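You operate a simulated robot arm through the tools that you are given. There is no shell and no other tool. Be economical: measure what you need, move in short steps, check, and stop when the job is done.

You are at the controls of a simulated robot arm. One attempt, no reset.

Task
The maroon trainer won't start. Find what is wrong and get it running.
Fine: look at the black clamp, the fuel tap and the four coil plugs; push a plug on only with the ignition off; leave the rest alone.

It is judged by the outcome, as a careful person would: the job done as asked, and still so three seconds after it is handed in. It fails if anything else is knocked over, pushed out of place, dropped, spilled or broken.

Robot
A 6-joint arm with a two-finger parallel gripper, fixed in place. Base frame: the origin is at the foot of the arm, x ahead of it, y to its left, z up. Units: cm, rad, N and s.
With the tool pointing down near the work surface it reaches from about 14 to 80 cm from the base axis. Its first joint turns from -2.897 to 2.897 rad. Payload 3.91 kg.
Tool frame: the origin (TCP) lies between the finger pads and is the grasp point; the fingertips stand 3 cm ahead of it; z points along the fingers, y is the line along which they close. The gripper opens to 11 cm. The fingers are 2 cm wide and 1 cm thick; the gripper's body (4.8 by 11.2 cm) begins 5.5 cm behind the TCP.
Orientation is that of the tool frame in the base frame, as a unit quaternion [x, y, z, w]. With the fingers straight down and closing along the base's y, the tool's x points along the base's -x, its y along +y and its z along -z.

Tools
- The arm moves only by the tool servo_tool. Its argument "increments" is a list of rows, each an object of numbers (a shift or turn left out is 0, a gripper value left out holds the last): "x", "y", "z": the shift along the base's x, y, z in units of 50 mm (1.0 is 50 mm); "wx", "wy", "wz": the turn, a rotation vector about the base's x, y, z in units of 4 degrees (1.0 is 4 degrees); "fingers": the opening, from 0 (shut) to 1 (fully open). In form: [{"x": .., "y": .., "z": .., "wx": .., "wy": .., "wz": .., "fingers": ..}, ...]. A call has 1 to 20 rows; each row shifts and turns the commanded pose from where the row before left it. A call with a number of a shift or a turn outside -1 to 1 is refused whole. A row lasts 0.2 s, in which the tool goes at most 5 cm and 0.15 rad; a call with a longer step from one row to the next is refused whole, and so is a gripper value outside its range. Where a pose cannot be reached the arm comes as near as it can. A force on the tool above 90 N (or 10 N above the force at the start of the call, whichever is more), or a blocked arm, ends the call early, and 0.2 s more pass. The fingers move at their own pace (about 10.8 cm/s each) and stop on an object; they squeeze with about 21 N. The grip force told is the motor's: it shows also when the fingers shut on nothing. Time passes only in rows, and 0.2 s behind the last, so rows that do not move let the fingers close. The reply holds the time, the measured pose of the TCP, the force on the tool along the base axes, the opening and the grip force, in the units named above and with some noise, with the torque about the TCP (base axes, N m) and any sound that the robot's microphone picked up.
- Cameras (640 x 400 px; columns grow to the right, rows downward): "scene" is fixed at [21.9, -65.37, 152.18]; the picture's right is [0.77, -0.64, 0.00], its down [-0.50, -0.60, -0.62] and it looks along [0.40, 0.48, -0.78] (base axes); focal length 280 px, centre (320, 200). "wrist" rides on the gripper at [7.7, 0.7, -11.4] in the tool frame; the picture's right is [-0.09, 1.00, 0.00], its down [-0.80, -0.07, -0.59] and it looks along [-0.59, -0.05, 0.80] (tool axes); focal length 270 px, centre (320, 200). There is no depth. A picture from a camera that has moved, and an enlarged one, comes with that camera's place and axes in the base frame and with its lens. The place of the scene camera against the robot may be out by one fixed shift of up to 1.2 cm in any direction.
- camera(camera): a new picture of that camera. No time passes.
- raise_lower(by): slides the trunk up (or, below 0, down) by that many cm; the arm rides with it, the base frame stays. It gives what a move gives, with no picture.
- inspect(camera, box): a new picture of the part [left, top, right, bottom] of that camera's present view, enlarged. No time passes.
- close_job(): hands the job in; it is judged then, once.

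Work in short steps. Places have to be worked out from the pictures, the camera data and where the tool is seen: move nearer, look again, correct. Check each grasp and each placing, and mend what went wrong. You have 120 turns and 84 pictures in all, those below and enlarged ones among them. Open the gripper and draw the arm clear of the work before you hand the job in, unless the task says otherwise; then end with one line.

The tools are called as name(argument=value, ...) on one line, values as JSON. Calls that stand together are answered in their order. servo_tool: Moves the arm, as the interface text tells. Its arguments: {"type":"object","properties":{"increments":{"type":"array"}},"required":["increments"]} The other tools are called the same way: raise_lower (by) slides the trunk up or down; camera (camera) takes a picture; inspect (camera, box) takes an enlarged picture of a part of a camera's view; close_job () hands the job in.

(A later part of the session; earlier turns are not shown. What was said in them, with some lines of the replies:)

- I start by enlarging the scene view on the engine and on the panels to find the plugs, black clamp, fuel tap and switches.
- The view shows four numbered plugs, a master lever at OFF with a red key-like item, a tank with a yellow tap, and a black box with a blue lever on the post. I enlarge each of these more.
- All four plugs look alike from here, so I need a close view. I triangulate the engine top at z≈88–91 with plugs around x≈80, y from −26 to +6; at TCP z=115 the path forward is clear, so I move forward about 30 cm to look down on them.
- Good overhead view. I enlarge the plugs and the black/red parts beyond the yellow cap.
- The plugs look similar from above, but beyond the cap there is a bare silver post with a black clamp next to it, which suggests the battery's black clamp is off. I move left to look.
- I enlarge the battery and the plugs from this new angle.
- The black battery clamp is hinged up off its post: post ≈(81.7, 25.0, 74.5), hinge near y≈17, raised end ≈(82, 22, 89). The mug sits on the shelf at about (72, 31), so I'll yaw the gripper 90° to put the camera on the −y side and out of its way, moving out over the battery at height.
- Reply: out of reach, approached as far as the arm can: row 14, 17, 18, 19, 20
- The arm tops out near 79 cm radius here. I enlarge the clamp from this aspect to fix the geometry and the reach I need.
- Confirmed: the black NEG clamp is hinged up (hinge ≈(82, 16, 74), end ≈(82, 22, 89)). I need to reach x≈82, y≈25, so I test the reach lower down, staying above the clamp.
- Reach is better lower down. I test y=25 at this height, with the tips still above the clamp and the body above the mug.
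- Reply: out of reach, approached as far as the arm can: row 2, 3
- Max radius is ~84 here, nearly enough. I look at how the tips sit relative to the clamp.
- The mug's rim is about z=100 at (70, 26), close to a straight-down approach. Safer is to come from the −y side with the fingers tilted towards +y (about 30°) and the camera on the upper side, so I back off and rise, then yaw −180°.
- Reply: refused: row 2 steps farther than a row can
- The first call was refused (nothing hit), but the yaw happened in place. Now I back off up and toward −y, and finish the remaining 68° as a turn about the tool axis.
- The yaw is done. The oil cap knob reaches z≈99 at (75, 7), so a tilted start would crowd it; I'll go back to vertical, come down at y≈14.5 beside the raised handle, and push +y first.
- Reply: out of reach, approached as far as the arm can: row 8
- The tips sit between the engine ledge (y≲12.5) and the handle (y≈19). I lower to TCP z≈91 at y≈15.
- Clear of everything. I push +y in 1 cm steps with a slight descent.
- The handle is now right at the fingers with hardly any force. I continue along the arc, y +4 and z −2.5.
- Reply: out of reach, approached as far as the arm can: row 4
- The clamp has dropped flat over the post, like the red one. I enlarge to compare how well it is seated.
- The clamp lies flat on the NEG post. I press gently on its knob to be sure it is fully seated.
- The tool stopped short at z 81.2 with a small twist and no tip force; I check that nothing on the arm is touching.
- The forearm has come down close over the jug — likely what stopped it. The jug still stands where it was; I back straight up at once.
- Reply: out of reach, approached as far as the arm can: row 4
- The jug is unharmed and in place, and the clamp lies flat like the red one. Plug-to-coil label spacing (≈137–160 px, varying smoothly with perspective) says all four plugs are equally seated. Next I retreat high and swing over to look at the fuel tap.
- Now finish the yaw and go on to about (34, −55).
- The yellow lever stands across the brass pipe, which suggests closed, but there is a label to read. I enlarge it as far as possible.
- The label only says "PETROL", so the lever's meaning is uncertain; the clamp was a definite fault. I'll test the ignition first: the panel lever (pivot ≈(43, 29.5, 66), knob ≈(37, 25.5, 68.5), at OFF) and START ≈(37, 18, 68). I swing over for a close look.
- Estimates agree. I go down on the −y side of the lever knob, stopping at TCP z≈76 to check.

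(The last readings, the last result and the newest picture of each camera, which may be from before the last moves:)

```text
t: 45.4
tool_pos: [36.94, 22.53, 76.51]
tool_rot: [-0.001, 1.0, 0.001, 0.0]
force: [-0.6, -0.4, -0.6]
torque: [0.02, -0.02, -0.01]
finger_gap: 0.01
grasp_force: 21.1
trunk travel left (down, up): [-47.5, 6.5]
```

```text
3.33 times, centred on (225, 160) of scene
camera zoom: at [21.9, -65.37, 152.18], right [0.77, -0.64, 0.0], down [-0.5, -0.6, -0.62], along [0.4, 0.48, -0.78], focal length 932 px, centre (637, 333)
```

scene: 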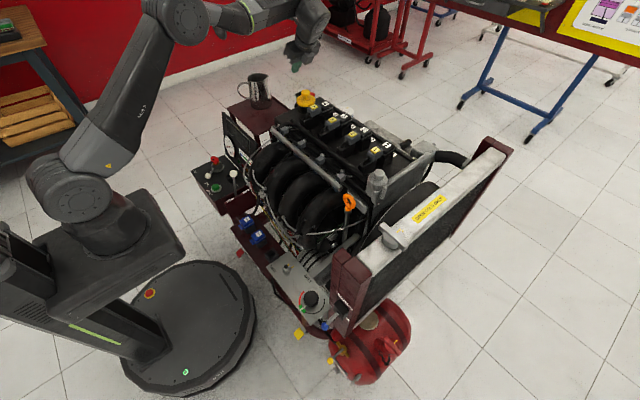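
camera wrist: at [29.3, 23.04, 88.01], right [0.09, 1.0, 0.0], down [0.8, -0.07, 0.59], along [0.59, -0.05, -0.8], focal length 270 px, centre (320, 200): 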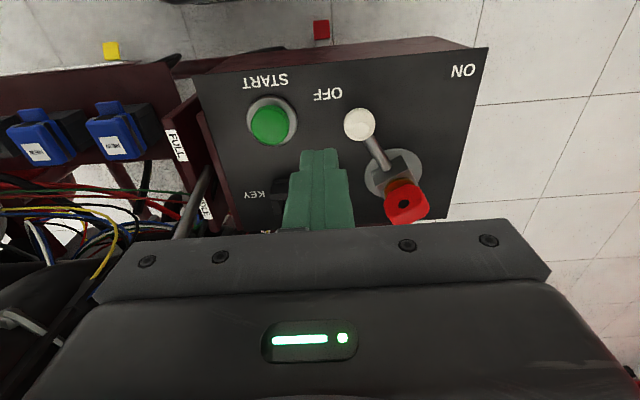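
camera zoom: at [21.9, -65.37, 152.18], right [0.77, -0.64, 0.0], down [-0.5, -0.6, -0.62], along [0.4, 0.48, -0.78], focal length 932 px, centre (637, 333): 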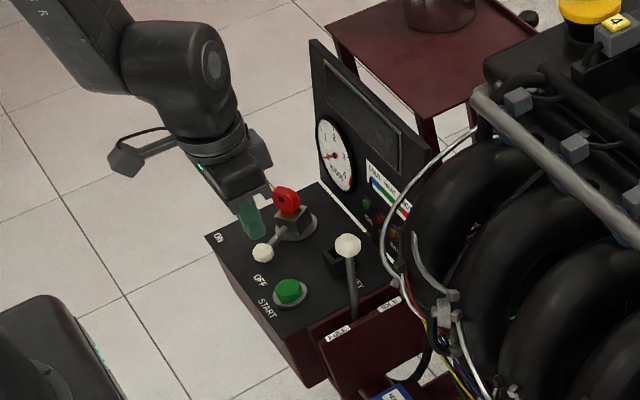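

The knob is at ≈(37.2, 25.5, 67.8) above a panel at ≈65. I lower to TCP z≈70.3 and push +y toward ON along a shallow arc.

servo_tool(increments=[{"z": -0.6}, {"z": -0.6}, {}, {"y": 0.2}, {"y": 0.2}, {"y": 0.2}, {"y": 0.2}, {"y": 0.2}, {}])

camera(camera="wrist")

```text
t: 47.4
tool_pos: [37.32, 27.65, 70.64]
tool_rot: [0.0, 1.0, 0.0, 0.001]
force: [-0.6, -1.0, 0.4]
torque: [-0.01, 0.04, 0.01]
finger_gap: 0.0
grasp_force: 20.7
trunk travel left (down, up): [-47.5, 6.5]
```

```text
40 pictures are left
camera wrist: at [29.6, 28.17, 82.12], right [0.09, 1.0, 0.0], down [0.8, -0.07, 0.59], along [0.59, -0.05, -0.8], focal length 270 px, centre (320, 200)
```

wrist: 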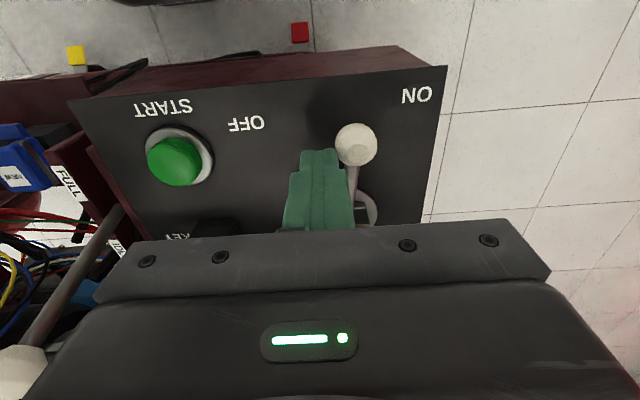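

The lever follows. I continue towards ON.

servo_tool(increments=[{"y": 0.2}, {"y": 0.2}, {"y": 0.2, "x": 0.05}, {"y": 0.15, "x": 0.05}, {}])

camera(camera="wrist")

```text
t: 48.6
tool_pos: [37.5, 30.33, 70.85]
tool_rot: [0.001, 1.0, -0.006, -0.007]
force: [13.8, -79.7, 18.9]
torque: [-2.14, -0.42, -0.1]
finger_gap: 0.0
grasp_force: 20.8
trunk travel left (down, up): [-47.5, 6.5]
```

```text
39 pictures are left
camera wrist: at [29.92, 30.98, 82.44], right [0.09, 1.0, -0.01], down [0.81, -0.07, 0.58], along [0.58, -0.06, -0.81], focal length 270 px, centre (320, 200)
```

wrist: 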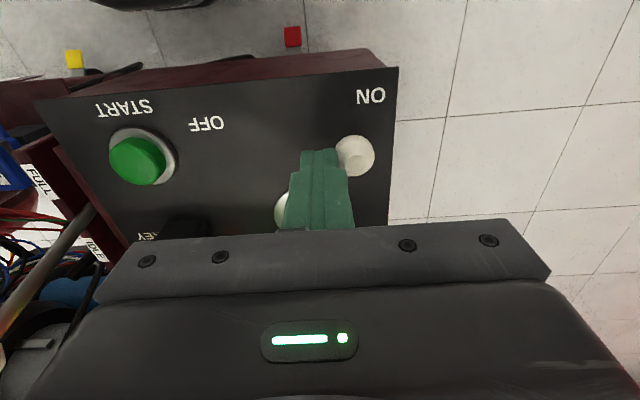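

The lever hit its ON stop. I release and rise to look at the lamps and lever.

servo_tool(increments=[{"y": -0.2}, {"y": -0.3}, {"y": -0.2, "z": 0.6}, {"z": 0.9}, {"z": 0.9, "y": -0.3}, {"z": 0.9, "y": -0.3}, {}])

camera(camera="wrist")

inspect(camera="scene", box=[180, 110, 310, 200])

```text
t: 50.2
tool_pos: [37.68, 24.77, 87.21]
tool_rot: [-0.002, 1.0, 0.0, 0.001]
force: [-0.6, -0.9, -0.3]
torque: [0.01, 0.01, 0.0]
finger_gap: 0.01
grasp_force: 20.6
trunk travel left (down, up): [-47.5, 6.5]
```

```text
38 pictures are left
camera wrist: at [29.97, 25.36, 98.63], right [0.09, 1.0, 0.0], down [0.8, -0.07, 0.59], along [0.59, -0.05, -0.8], focal length 270 px, centre (320, 200)
```

wrist: 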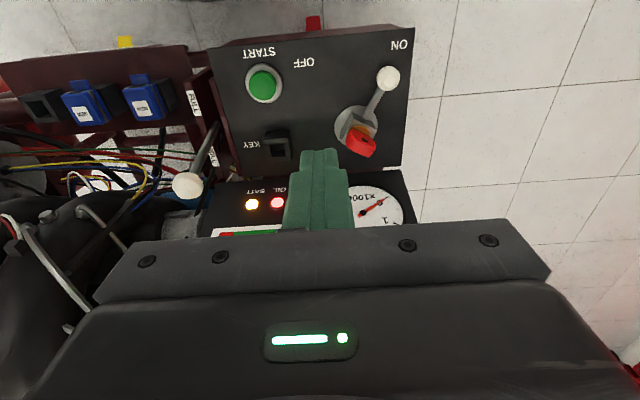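

```text
4.44 times, centred on (245, 155) of scene
camera zoom: at [21.9, -65.37, 152.18], right [0.77, -0.64, 0.0], down [-0.5, -0.6, -0.62], along [0.4, 0.48, -0.78], focal length 1243 px, centre (653, 400)
```

zoom: 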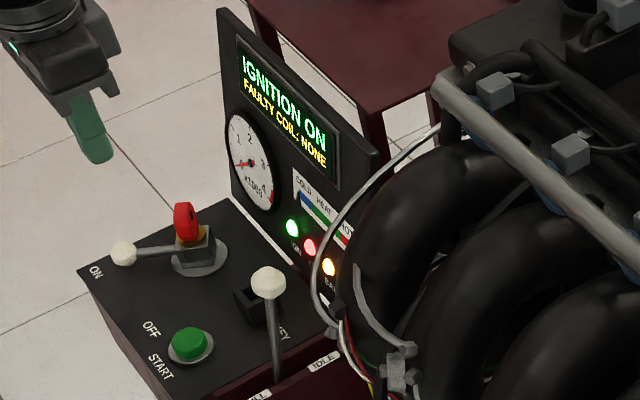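

The display reads "IGNITION ON — FAULTY COIL: NONE", so the clamp works and all plugs are on. Now I go over START ≈(36.8, 18.4, 68) and press it.

servo_tool(increments=[{"x": -0.18, "y": -0.6}, {"y": -0.68}, {"z": -0.9}, {"z": -0.9}, {"z": -0.6}, {"z": -0.2}, {}])

camera(camera="wrist")

```text
t: 51.8
tool_pos: [36.85, 18.35, 74.14]
tool_rot: [0.0, 1.0, -0.001, -0.001]
force: [0.3, -0.2, 0.1]
torque: [0.02, -0.03, -0.02]
finger_gap: 0.02
grasp_force: 20.7
trunk travel left (down, up): [-47.5, 6.5]
```

```text
36 pictures are left
camera wrist: at [29.05, 18.95, 85.5], right [0.09, 1.0, 0.0], down [0.8, -0.07, 0.59], along [0.59, -0.05, -0.8], focal length 270 px, centre (320, 200)
```

wrist: 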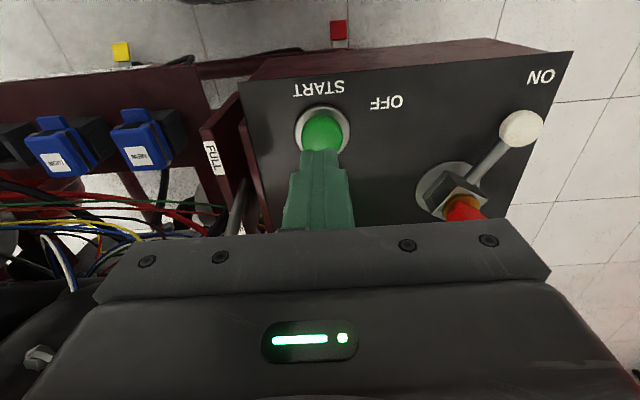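

Aligned over START. I press down gently and hold.

servo_tool(increments=[{"z": -0.2, "x": -0.04}, {"z": -0.2}, {"z": -0.15}, {"z": -0.15}, {"z": -0.1}, {"z": -0.1}, {}, {}, {}, {}])

inspect(camera="scene", box=[180, 110, 310, 200])

```text
t: 54.0
tool_pos: [36.5, 18.44, 69.91]
tool_rot: [0.001, 1.0, 0.001, 0.001]
force: [9.7, -11.6, 41.2]
torque: [-0.27, -0.48, -0.18]
finger_gap: 0.02
grasp_force: 20.7
trunk travel left (down, up): [-47.5, 6.5]
heard: click
```

```text
4.44 times, centred on (245, 155) of scene
camera zoom: at [21.9, -65.37, 152.18], right [0.77, -0.64, 0.0], down [-0.5, -0.6, -0.62], along [0.4, 0.48, -0.78], focal length 1243 px, centre (653, 400)
```

zoom: 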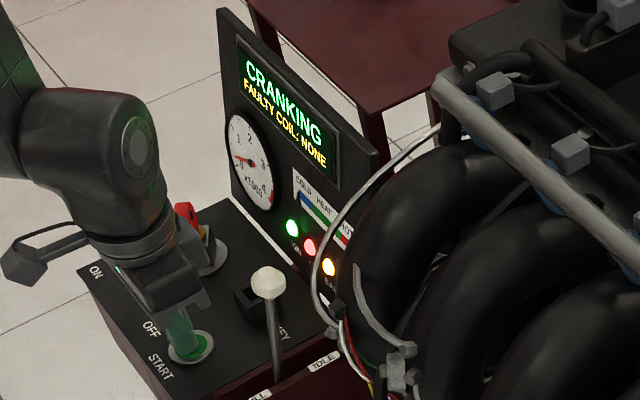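

It is cranking. I keep the button held a bit longer.

servo_tool(increments=[{}, {}, {}, {}, {}, {}, {}, {}, {}, {}])

inspect(camera="scene", box=[180, 110, 310, 200])

```text
t: 56.2
tool_pos: [36.56, 18.39, 69.78]
tool_rot: [-0.001, 1.0, 0.001, 0.001]
force: [14.8, -9.8, 44.5]
torque: [-0.24, -0.58, -0.04]
finger_gap: 0.0
grasp_force: 20.6
trunk travel left (down, up): [-47.5, 6.5]
```

```text
4.44 times, centred on (245, 155) of scene
camera zoom: at [21.9, -65.37, 152.18], right [0.77, -0.64, 0.0], down [-0.5, -0.6, -0.62], along [0.4, 0.48, -0.78], focal length 1243 px, centre (653, 400)
```

zoom: 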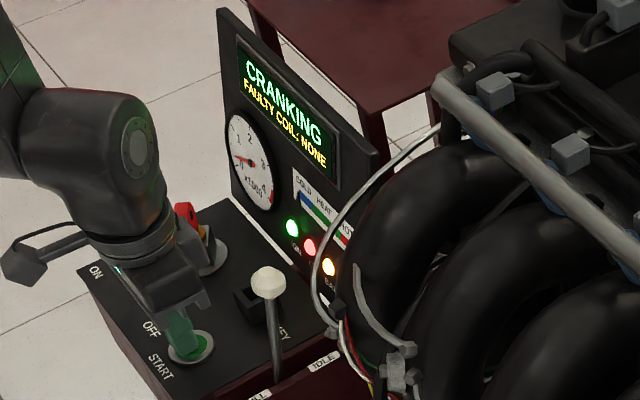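

It cranks but does not fire, with coils OK and battery OK — so the fuel tap across the pipe is indeed shut. I release START, rise, and swing back to the tap with fingers partly open.

servo_tool(increments=[{"z": 0.4}, {"z": 0.9}, {"z": 0.9}, {"z": 0.9}, {"z": 0.9}, {"z": 0.9}, {"z": 0.9}, {"y": -0.95}, {"y": -0.95}, {"y": -0.95}, {"y": -0.95}, {"y": -0.95}, {"y": -0.95}, {"y": -0.95}, {"y": -0.95}, {"y": -0.95}, {"y": -0.95, "x": -0.2}, {"y": -0.95, "x": -0.2}, {"y": -0.95, "x": -0.2}, {"y": -0.95, "x": -0.3}])

servo_tool(increments=[{"y": -0.95, "x": -0.3, "fingers": 0.35}, {"y": -0.95, "x": -0.3}, {"y": -0.5, "x": -0.3, "wy": -1}, {"wy": -1, "x": -0.2}, {"wy": -1, "x": -0.2}, {"wy": -1, "x": -0.2}, {"wy": -1, "z": -0.5}, {"wy": -1, "z": -0.5}, {"wy": -1, "z": -0.5}, {"wy": -1, "z": -0.5}, {"wy": -1, "z": -0.5}, {"wy": -1, "z": -0.5}, {}])

camera(camera="wrist")

camera(camera="scene")

```text
t: 60.4
tool_pos: [32.13, -43.43, 99.11]
tool_rot: [-0.001, 1.0, 0.001, 0.001]
force: [0.0, 0.7, 0.5]
torque: [0.01, 0.0, -0.02]
finger_gap: 0.0
grasp_force: 21.1
trunk travel left (down, up): [-47.5, 6.5]
```

```text
t: 63.2
tool_pos: [24.53, -55.4, 83.65]
tool_rot: [0.0, 0.94, -0.002, 0.342]
force: [0.1, -1.1, -0.3]
torque: [-0.01, 0.0, 0.01]
finger_gap: 3.84
grasp_force: 0.0
trunk travel left (down, up): [-47.5, 6.5]
```

```text
33 pictures are left
camera wrist: at [11.28, -54.69, 87.47], right [0.07, 1.0, 0.06], down [0.23, -0.07, 0.97], along [0.97, -0.05, -0.23], focal length 270 px, centre (320, 200)
```

wrist: 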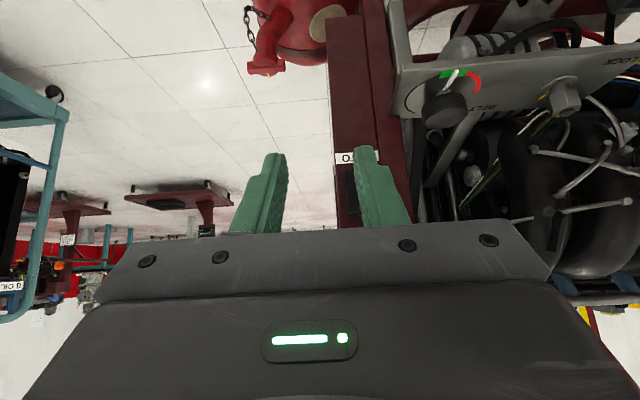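

```text
32 pictures are left
```

scene: 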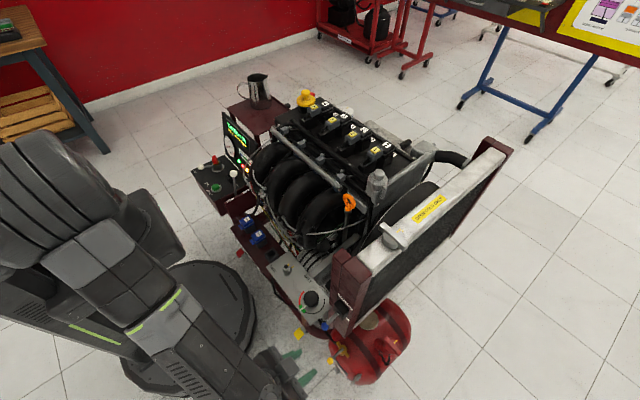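

Tilt and opening are good; the tank is ahead-below. I descend to z≈60 in front of it.

servo_tool(increments=[{"z": -0.9, "x": -0.15}, {"z": -0.9, "x": -0.15}, {"z": -0.9}, {"z": -0.9}, {"z": -0.9}, {}])

camera(camera="wrist")

```text
t: 64.6
tool_pos: [23.54, -55.56, 60.92]
tool_rot: [0.0, 0.94, 0.0, 0.342]
force: [0.8, -0.2, -0.8]
torque: [-0.04, 0.01, 0.02]
finger_gap: 3.83
grasp_force: 0.0
trunk travel left (down, up): [-47.5, 6.5]
```

```text
31 pictures are left
camera wrist: at [10.33, -54.92, 64.85], right [0.07, 1.0, 0.06], down [0.23, -0.07, 0.97], along [0.97, -0.05, -0.24], focal length 270 px, centre (320, 200)
```

wrist: 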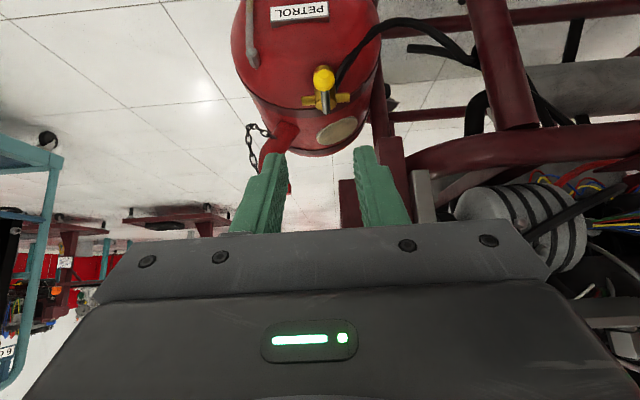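

inspect(camera="wrist", box=[270, 50, 400, 150])

```text
4.00 times, centred on (335, 100) of wrist
camera zoom: at [10.33, -54.92, 64.85], right [0.07, 1.0, 0.06], down [0.23, -0.07, 0.97], along [0.97, -0.05, -0.24], focal length 1081 px, centre (260, 600)
```

zoom: 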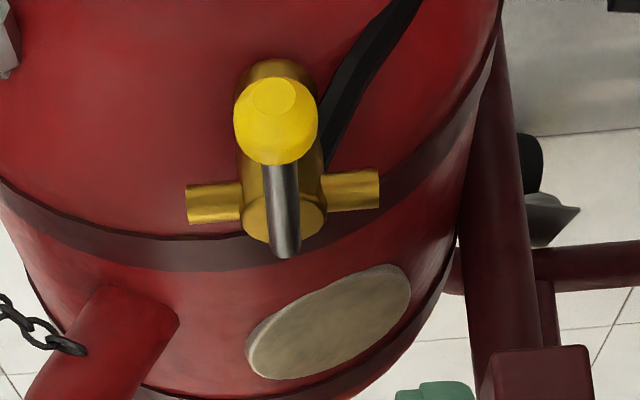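

The tap is clearly seen; the knob is at ≈(34.7, −55.1, 45.8). I advance along the tool axis so the open fingers straddle the knob.

servo_tool(increments=[{"x": 0.5, "z": -0.65, "y": 0.06}, {"x": 0.5, "z": -0.65}, {"x": 0.5, "z": -0.65}, {"x": 0.25, "z": -0.3}, {}])

camera(camera="wrist")

```text
t: 65.8
tool_pos: [31.84, -55.18, 49.91]
tool_rot: [-0.001, 0.94, 0.0, 0.342]
force: [-0.2, 0.0, -0.4]
torque: [-0.04, 0.01, 0.02]
finger_gap: 3.84
grasp_force: 0.1
trunk travel left (down, up): [-47.5, 6.5]
```

```text
29 pictures are left
camera wrist: at [18.55, -54.68, 53.77], right [0.07, 1.0, 0.06], down [0.23, -0.07, 0.97], along [0.97, -0.05, -0.24], focal length 270 px, centre (320, 200)
```

wrist: 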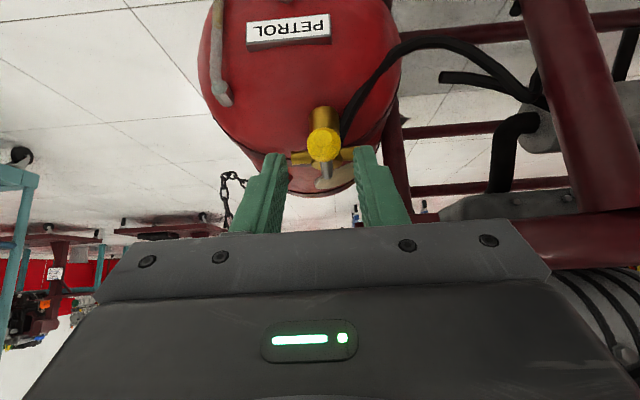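

The knob lies between the fingertips. I advance 2 cm more and push it gently toward −y (open side) to see if it turns.

servo_tool(increments=[{"x": 0.26, "z": -0.32}, {}, {"y": -0.12}, {"y": -0.12}, {"y": -0.12}, {"y": -0.12}, {"y": -0.12, "x": 0.03}, {}])

camera(camera="wrist")

```text
t: 67.6
tool_pos: [33.41, -58.18, 48.27]
tool_rot: [0.0, 0.94, 0.0, 0.342]
force: [-0.4, -0.2, -0.7]
torque: [0.04, 0.0, 0.04]
finger_gap: 3.88
grasp_force: 0.1
trunk travel left (down, up): [-47.5, 6.5]
```

```text
28 pictures are left
camera wrist: at [20.04, -57.54, 52.11], right [0.07, 1.0, 0.06], down [0.23, -0.07, 0.97], along [0.97, -0.05, -0.24], focal length 270 px, centre (320, 200)
```

wrist: 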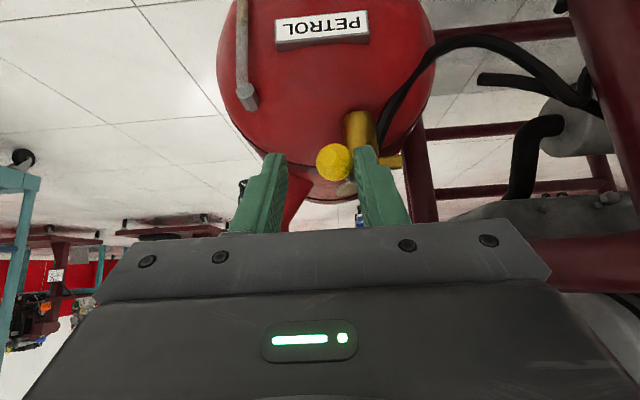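

The lever turns freely toward −y. I continue along its arc, yawing the tool with it.

servo_tool(increments=[{"x": 0.04, "y": -0.12, "wz": 1}, {"x": 0.06, "y": -0.11, "wz": 1}, {"x": 0.08, "y": -0.1, "wz": 1}, {"x": 0.09, "y": -0.09, "wz": 1}, {"x": 0.1, "y": -0.09, "wz": 1}, {"x": 0.1, "y": -0.08, "wz": 1}, {"x": 0.11, "y": -0.07, "wz": 1}, {}])

camera(camera="wrist")

```text
t: 69.4
tool_pos: [35.46, -58.25, 48.26]
tool_rot: [-0.228, 0.912, 0.082, 0.332]
force: [0.4, -0.6, 0.1]
torque: [-0.05, -0.01, 0.03]
finger_gap: 3.85
grasp_force: 0.0
out of reach, approached as far as the arm can: row 5, 6, 7
trunk travel left (down, up): [-47.5, 6.5]
```

```text
27 pictures are left
camera wrist: at [23.36, -64.02, 52.07], right [-0.41, 0.91, 0.05], down [0.24, 0.05, 0.97], along [0.88, 0.41, -0.24], focal length 270 px, centre (320, 200)
```

wrist: 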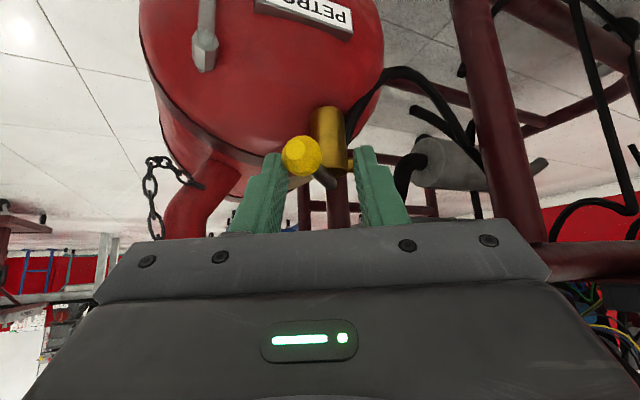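

The lever is about halfway but the arm is at its reach limit. I lift straight up 20 cm off the knob, then lower the trunk 20 cm to come back to the same spot with more reach.

servo_tool(increments=[{"z": 0.5}, {"z": 0.9}, {"z": 0.9}, {"z": 0.9}, {"z": 0.8}, {}])

camera(camera="wrist")

```text
t: 70.8
tool_pos: [35.55, -58.63, 67.91]
tool_rot: [-0.228, 0.912, 0.083, 0.332]
force: [-0.3, -0.1, -0.1]
torque: [0.02, 0.01, 0.02]
finger_gap: 3.86
grasp_force: 0.1
trunk travel left (down, up): [-47.5, 6.5]
```

```text
26 pictures are left
camera wrist: at [23.57, -64.32, 71.87], right [-0.41, 0.91, 0.06], down [0.24, 0.05, 0.97], along [0.88, 0.41, -0.24], focal length 270 px, centre (320, 200)
```

wrist: 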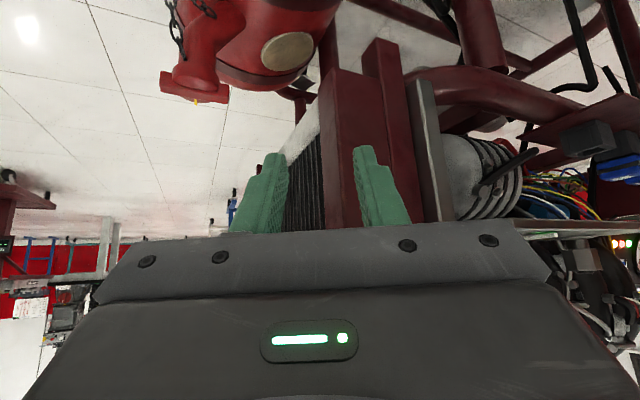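

Clear. I lower the trunk by 20 cm.

raise_lower(by=-20)

camera(camera="wrist")

```text
t: 73.0
tool_pos: [35.49, -58.61, 48.11]
tool_rot: [-0.228, 0.912, 0.082, 0.331]
force: [-0.3, 0.9, -0.1]
torque: [0.03, -0.01, 0.01]
finger_gap: 3.83
grasp_force: 0.0
trunk travel left (down, up): [-27.5, 26.5]
```

```text
25 pictures are left
camera wrist: at [23.58, -64.34, 51.84], right [-0.41, 0.91, 0.06], down [0.24, 0.05, 0.97], along [0.88, 0.41, -0.24], focal length 270 px, centre (320, 200)
```

wrist: 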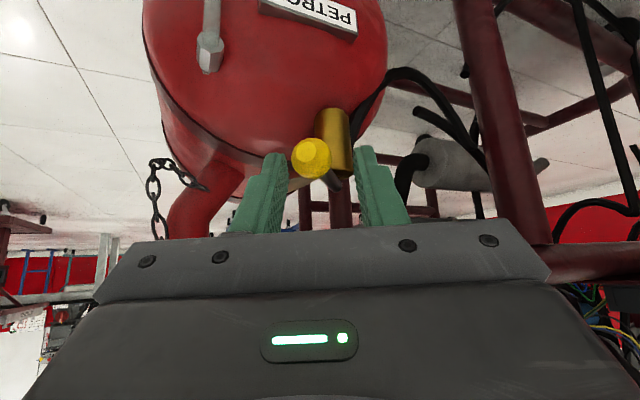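

Back in position. I continue the arc: 4 more yaw steps and follow with the finger to bring the lever in line with the pipe.

servo_tool(increments=[{"x": 0.05, "y": -0.15, "wz": 1}, {"x": 0.07, "y": -0.14, "wz": 1}, {"x": 0.09, "y": -0.13, "wz": 1}, {"x": 0.1, "y": -0.12, "wz": 1}, {"x": 0.11, "y": -0.1}, {"x": 0.11, "y": -0.08}, {"x": 0.11, "y": -0.05}, {"x": 0.11, "y": -0.03}, {}])

camera(camera="wrist")

```text
t: 75.0
tool_pos: [39.37, -62.71, 47.85]
tool_rot: [-0.352, 0.871, 0.127, 0.318]
force: [0.3, -0.2, 0.5]
torque: [0.01, 0.05, 0.01]
finger_gap: 3.86
grasp_force: 0.1
trunk travel left (down, up): [-27.5, 26.5]
```

```text
24 pictures are left
camera wrist: at [29.36, -71.44, 51.76], right [-0.64, 0.76, 0.06], down [0.22, 0.11, 0.97], along [0.73, 0.64, -0.24], focal length 270 px, centre (320, 200)
```

wrist: 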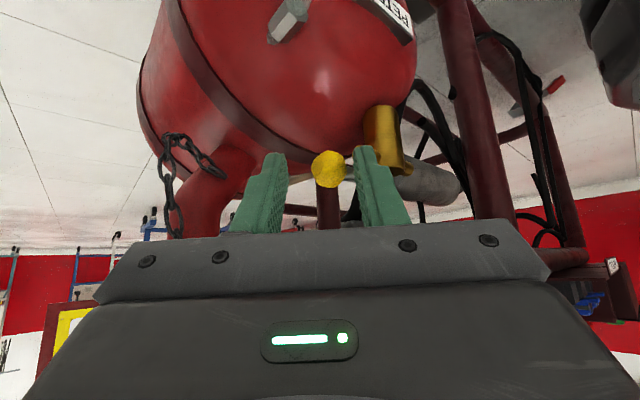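

The knob now computes at ≈(40.7, −60.7) — in line with the pipe. I check in the scene view.

inspect(camera="scene", box=[310, 310, 410, 390])

```text
5.00 times, centred on (360, 350) of scene
camera zoom: at [21.9, -65.37, 152.18], right [0.77, -0.64, 0.0], down [-0.5, -0.6, -0.62], along [0.4, 0.48, -0.78], focal length 1398 px, centre (120, -550)
```

zoom: 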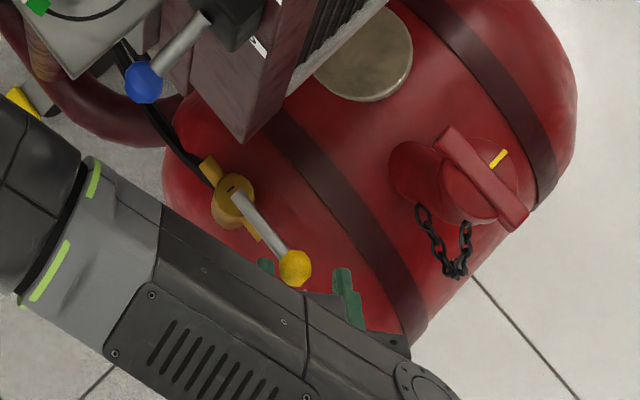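

The lever is now in line with the pipe: open. I withdraw straight up a little, then toward −x and up, clear of the blue fan lever.

servo_tool(increments=[{"z": 0.4}, {"z": 0.5}, {"x": -0.8}, {"x": -0.8}, {"x": -0.8, "z": 0.3}, {"z": 0.9}, {"z": 0.9}, {}])

inspect(camera="scene", box=[260, 270, 420, 395])

```text
t: 76.8
tool_pos: [27.71, -62.77, 63.29]
tool_rot: [-0.353, 0.871, 0.128, 0.317]
force: [0.3, 0.2, 0.0]
torque: [-0.01, -0.01, -0.01]
finger_gap: 3.86
grasp_force: 0.1
trunk travel left (down, up): [-27.5, 26.5]
```

```text
3.20 times, centred on (340, 332) of scene
camera zoom: at [21.9, -65.37, 152.18], right [0.77, -0.64, 0.0], down [-0.5, -0.6, -0.62], along [0.4, 0.48, -0.78], focal length 895 px, centre (256, -224)
```

zoom: 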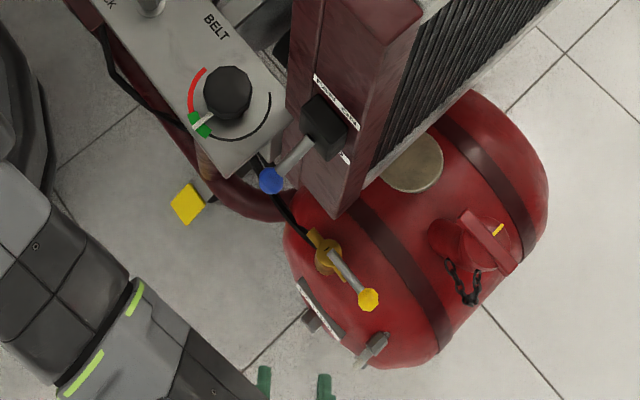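

The tap is open and nothing else moved. I raise the trunk back 20 cm.

raise_lower(by=20)

servo_tool(increments=[{"z": 0.8, "wz": -1, "fingers": 0}, {"z": 0.8, "wz": -1}, {"z": 0.8, "wz": -1}, {"z": 0.8, "wz": -1}, {"wz": -1, "y": 0.3}, {"wz": -1, "y": 0.3}, {"wz": -1, "y": 0.3}, {"wz": -1, "y": 0.3}, {"wz": -1, "y": 0.3}, {"wz": -1, "y": 0.3}, {"wz": -1, "y": 0.3}, {"wy": 1, "x": 0.1}, {"wy": 1, "x": 0.1}, {"wy": 1, "x": 0.1}, {"wy": 1, "x": 0.1}, {"wy": 1, "x": 0.1}, {"wy": 1, "x": 0.1}, {"wy": 1, "x": 0.1}, {"wy": 1, "x": 0.1}, {"wy": 1, "x": 0.1}])

```text
t: 78.9
tool_pos: [27.8, -62.74, 83.03]
tool_rot: [-0.352, 0.871, 0.127, 0.317]
force: [-0.3, 0.6, 0.8]
torque: [0.01, 0.0, -0.01]
finger_gap: 3.85
grasp_force: 0.1
trunk travel left (down, up): [-47.5, 6.5]
```

```text
t: 83.1
tool_pos: [32.27, -52.4, 99.2]
tool_rot: [-0.001, 0.999, 0.0, 0.034]
force: [0.4, 0.2, 0.0]
torque: [-0.01, 0.01, -0.03]
finger_gap: 0.0
grasp_force: 20.9
trunk travel left (down, up): [-47.5, 6.5]
```

Now swing back over START at height z≈99.

servo_tool(increments=[{"wy": 1, "y": 0.944, "x": 0.056}, {"y": 0.944, "x": 0.056}, {"y": 0.944, "x": 0.056}, {"y": 0.944, "x": 0.056}, {"y": 0.944, "x": 0.056}, {"y": 0.944, "x": 0.056}, {"y": 0.944, "x": 0.056}, {"y": 0.944, "x": 0.056}, {"y": 0.944, "x": 0.056}, {"y": 0.944, "x": 0.056}, {"y": 0.944, "x": 0.056}, {"y": 0.944, "x": 0.056}, {"y": 0.944, "x": 0.056}, {"y": 0.944, "x": 0.056}, {"y": 0.944, "x": 0.056}, {"z": -0.9}, {"z": -0.9}, {}])

camera(camera="wrist")

```text
t: 86.9
tool_pos: [36.72, 18.56, 90.13]
tool_rot: [0.0, 1.0, 0.0, 0.0]
force: [0.2, 0.7, 0.3]
torque: [0.02, 0.0, 0.01]
finger_gap: 0.02
grasp_force: 21.4
trunk travel left (down, up): [-47.5, 6.5]
```

```text
21 pictures are left
camera wrist: at [29.03, 19.2, 101.55], right [0.09, 1.0, 0.0], down [0.8, -0.07, 0.59], along [0.59, -0.05, -0.8], focal length 270 px, centre (320, 200)
```

wrist: 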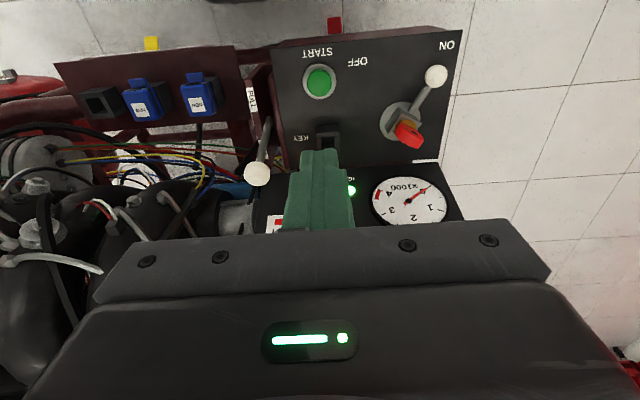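

Aligned over START, ignition still ON. I descend and press as before, holding.

servo_tool(increments=[{"z": -0.9, "x": -0.04}, {"z": -0.9}, {"z": -0.9}, {"z": -0.5}, {"z": -0.3}, {"z": -0.2}, {"z": -0.2}, {"z": -0.1}, {"z": -0.05}, {}, {}, {}, {}, {}, {}])

inspect(camera="scene", box=[180, 110, 310, 200])

```text
t: 90.1
tool_pos: [36.25, 18.49, 69.89]
tool_rot: [-0.001, 1.0, 0.0, 0.0]
force: [2.4, 8.0, 33.6]
torque: [0.25, -0.36, 0.11]
finger_gap: 0.0
grasp_force: 21.3
trunk travel left (down, up): [-47.5, 6.5]
heard: click
```

```text
4.44 times, centred on (245, 155) of scene
camera zoom: at [21.9, -65.37, 152.18], right [0.77, -0.64, 0.0], down [-0.5, -0.6, -0.62], along [0.4, 0.48, -0.78], focal length 1243 px, centre (653, 400)
```

zoom: 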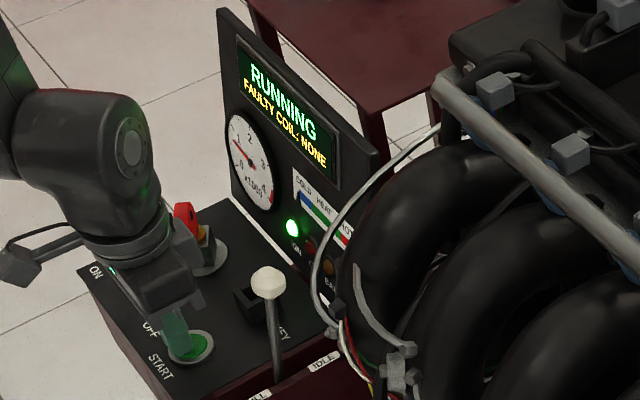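

"RUNNING". I release START, rise clear, open the gripper and wait a few seconds.

servo_tool(increments=[{"z": 0.3}, {"z": 0.9}, {"z": 0.9}, {"z": 0.9}, {"z": 0.9}, {"z": 0.9}, {"z": 0.9}, {"z": 0.6, "fingers": 1}, {"y": -0.9}, {"y": -0.9}, {}, {}, {}, {}, {}, {}, {}, {}])

inspect(camera="scene", box=[180, 50, 340, 200])

camera(camera="scene")

```text
t: 93.9
tool_pos: [36.27, 9.62, 101.66]
tool_rot: [-0.001, 1.0, -0.001, 0.0]
force: [-0.1, 0.2, 0.1]
torque: [0.01, 0.02, -0.05]
finger_gap: 10.99
grasp_force: 0.1
trunk travel left (down, up): [-47.5, 6.5]
```

```text
2.67 times, centred on (260, 125) of scene
camera zoom: at [21.9, -65.37, 152.18], right [0.77, -0.64, 0.0], down [-0.5, -0.6, -0.62], along [0.4, 0.48, -0.78], focal length 746 px, centre (480, 400)
```

zoom: 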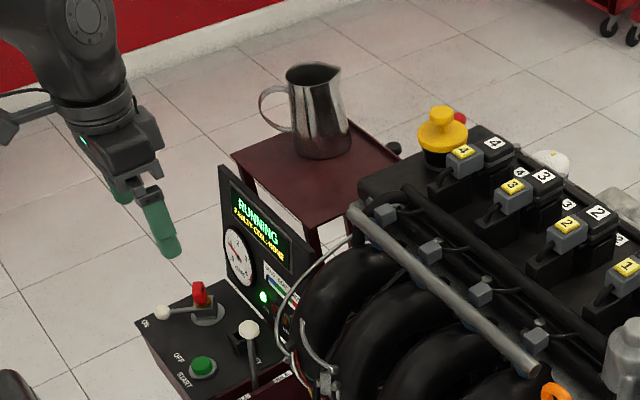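

```text
18 pictures are left
```

scene: 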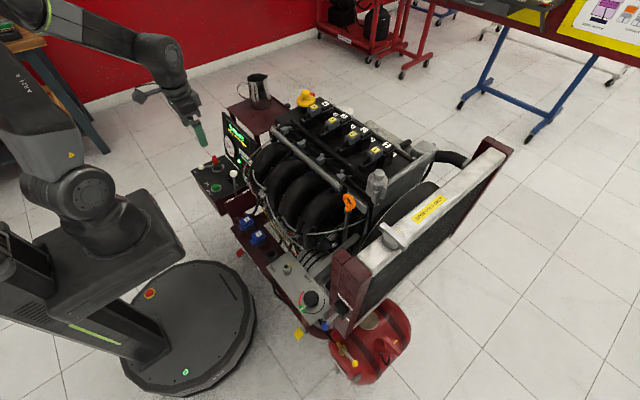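

The engine keeps running after release, the jug is upright in its place, and the arm is clear with the gripper open. I hand it in.

close_job()

```text
The job is handed in.
```

The trainer is running: the black NEG battery clamp was off its post and the fuel tap was shut, so I seated the clamp, opened the tap, switched the ignition on and pressed START. All four coil plugs were already on. While seating the clamp, the forearm came down very close to the jug on the shelf and may have touched it. The jug is still upright and in its place.
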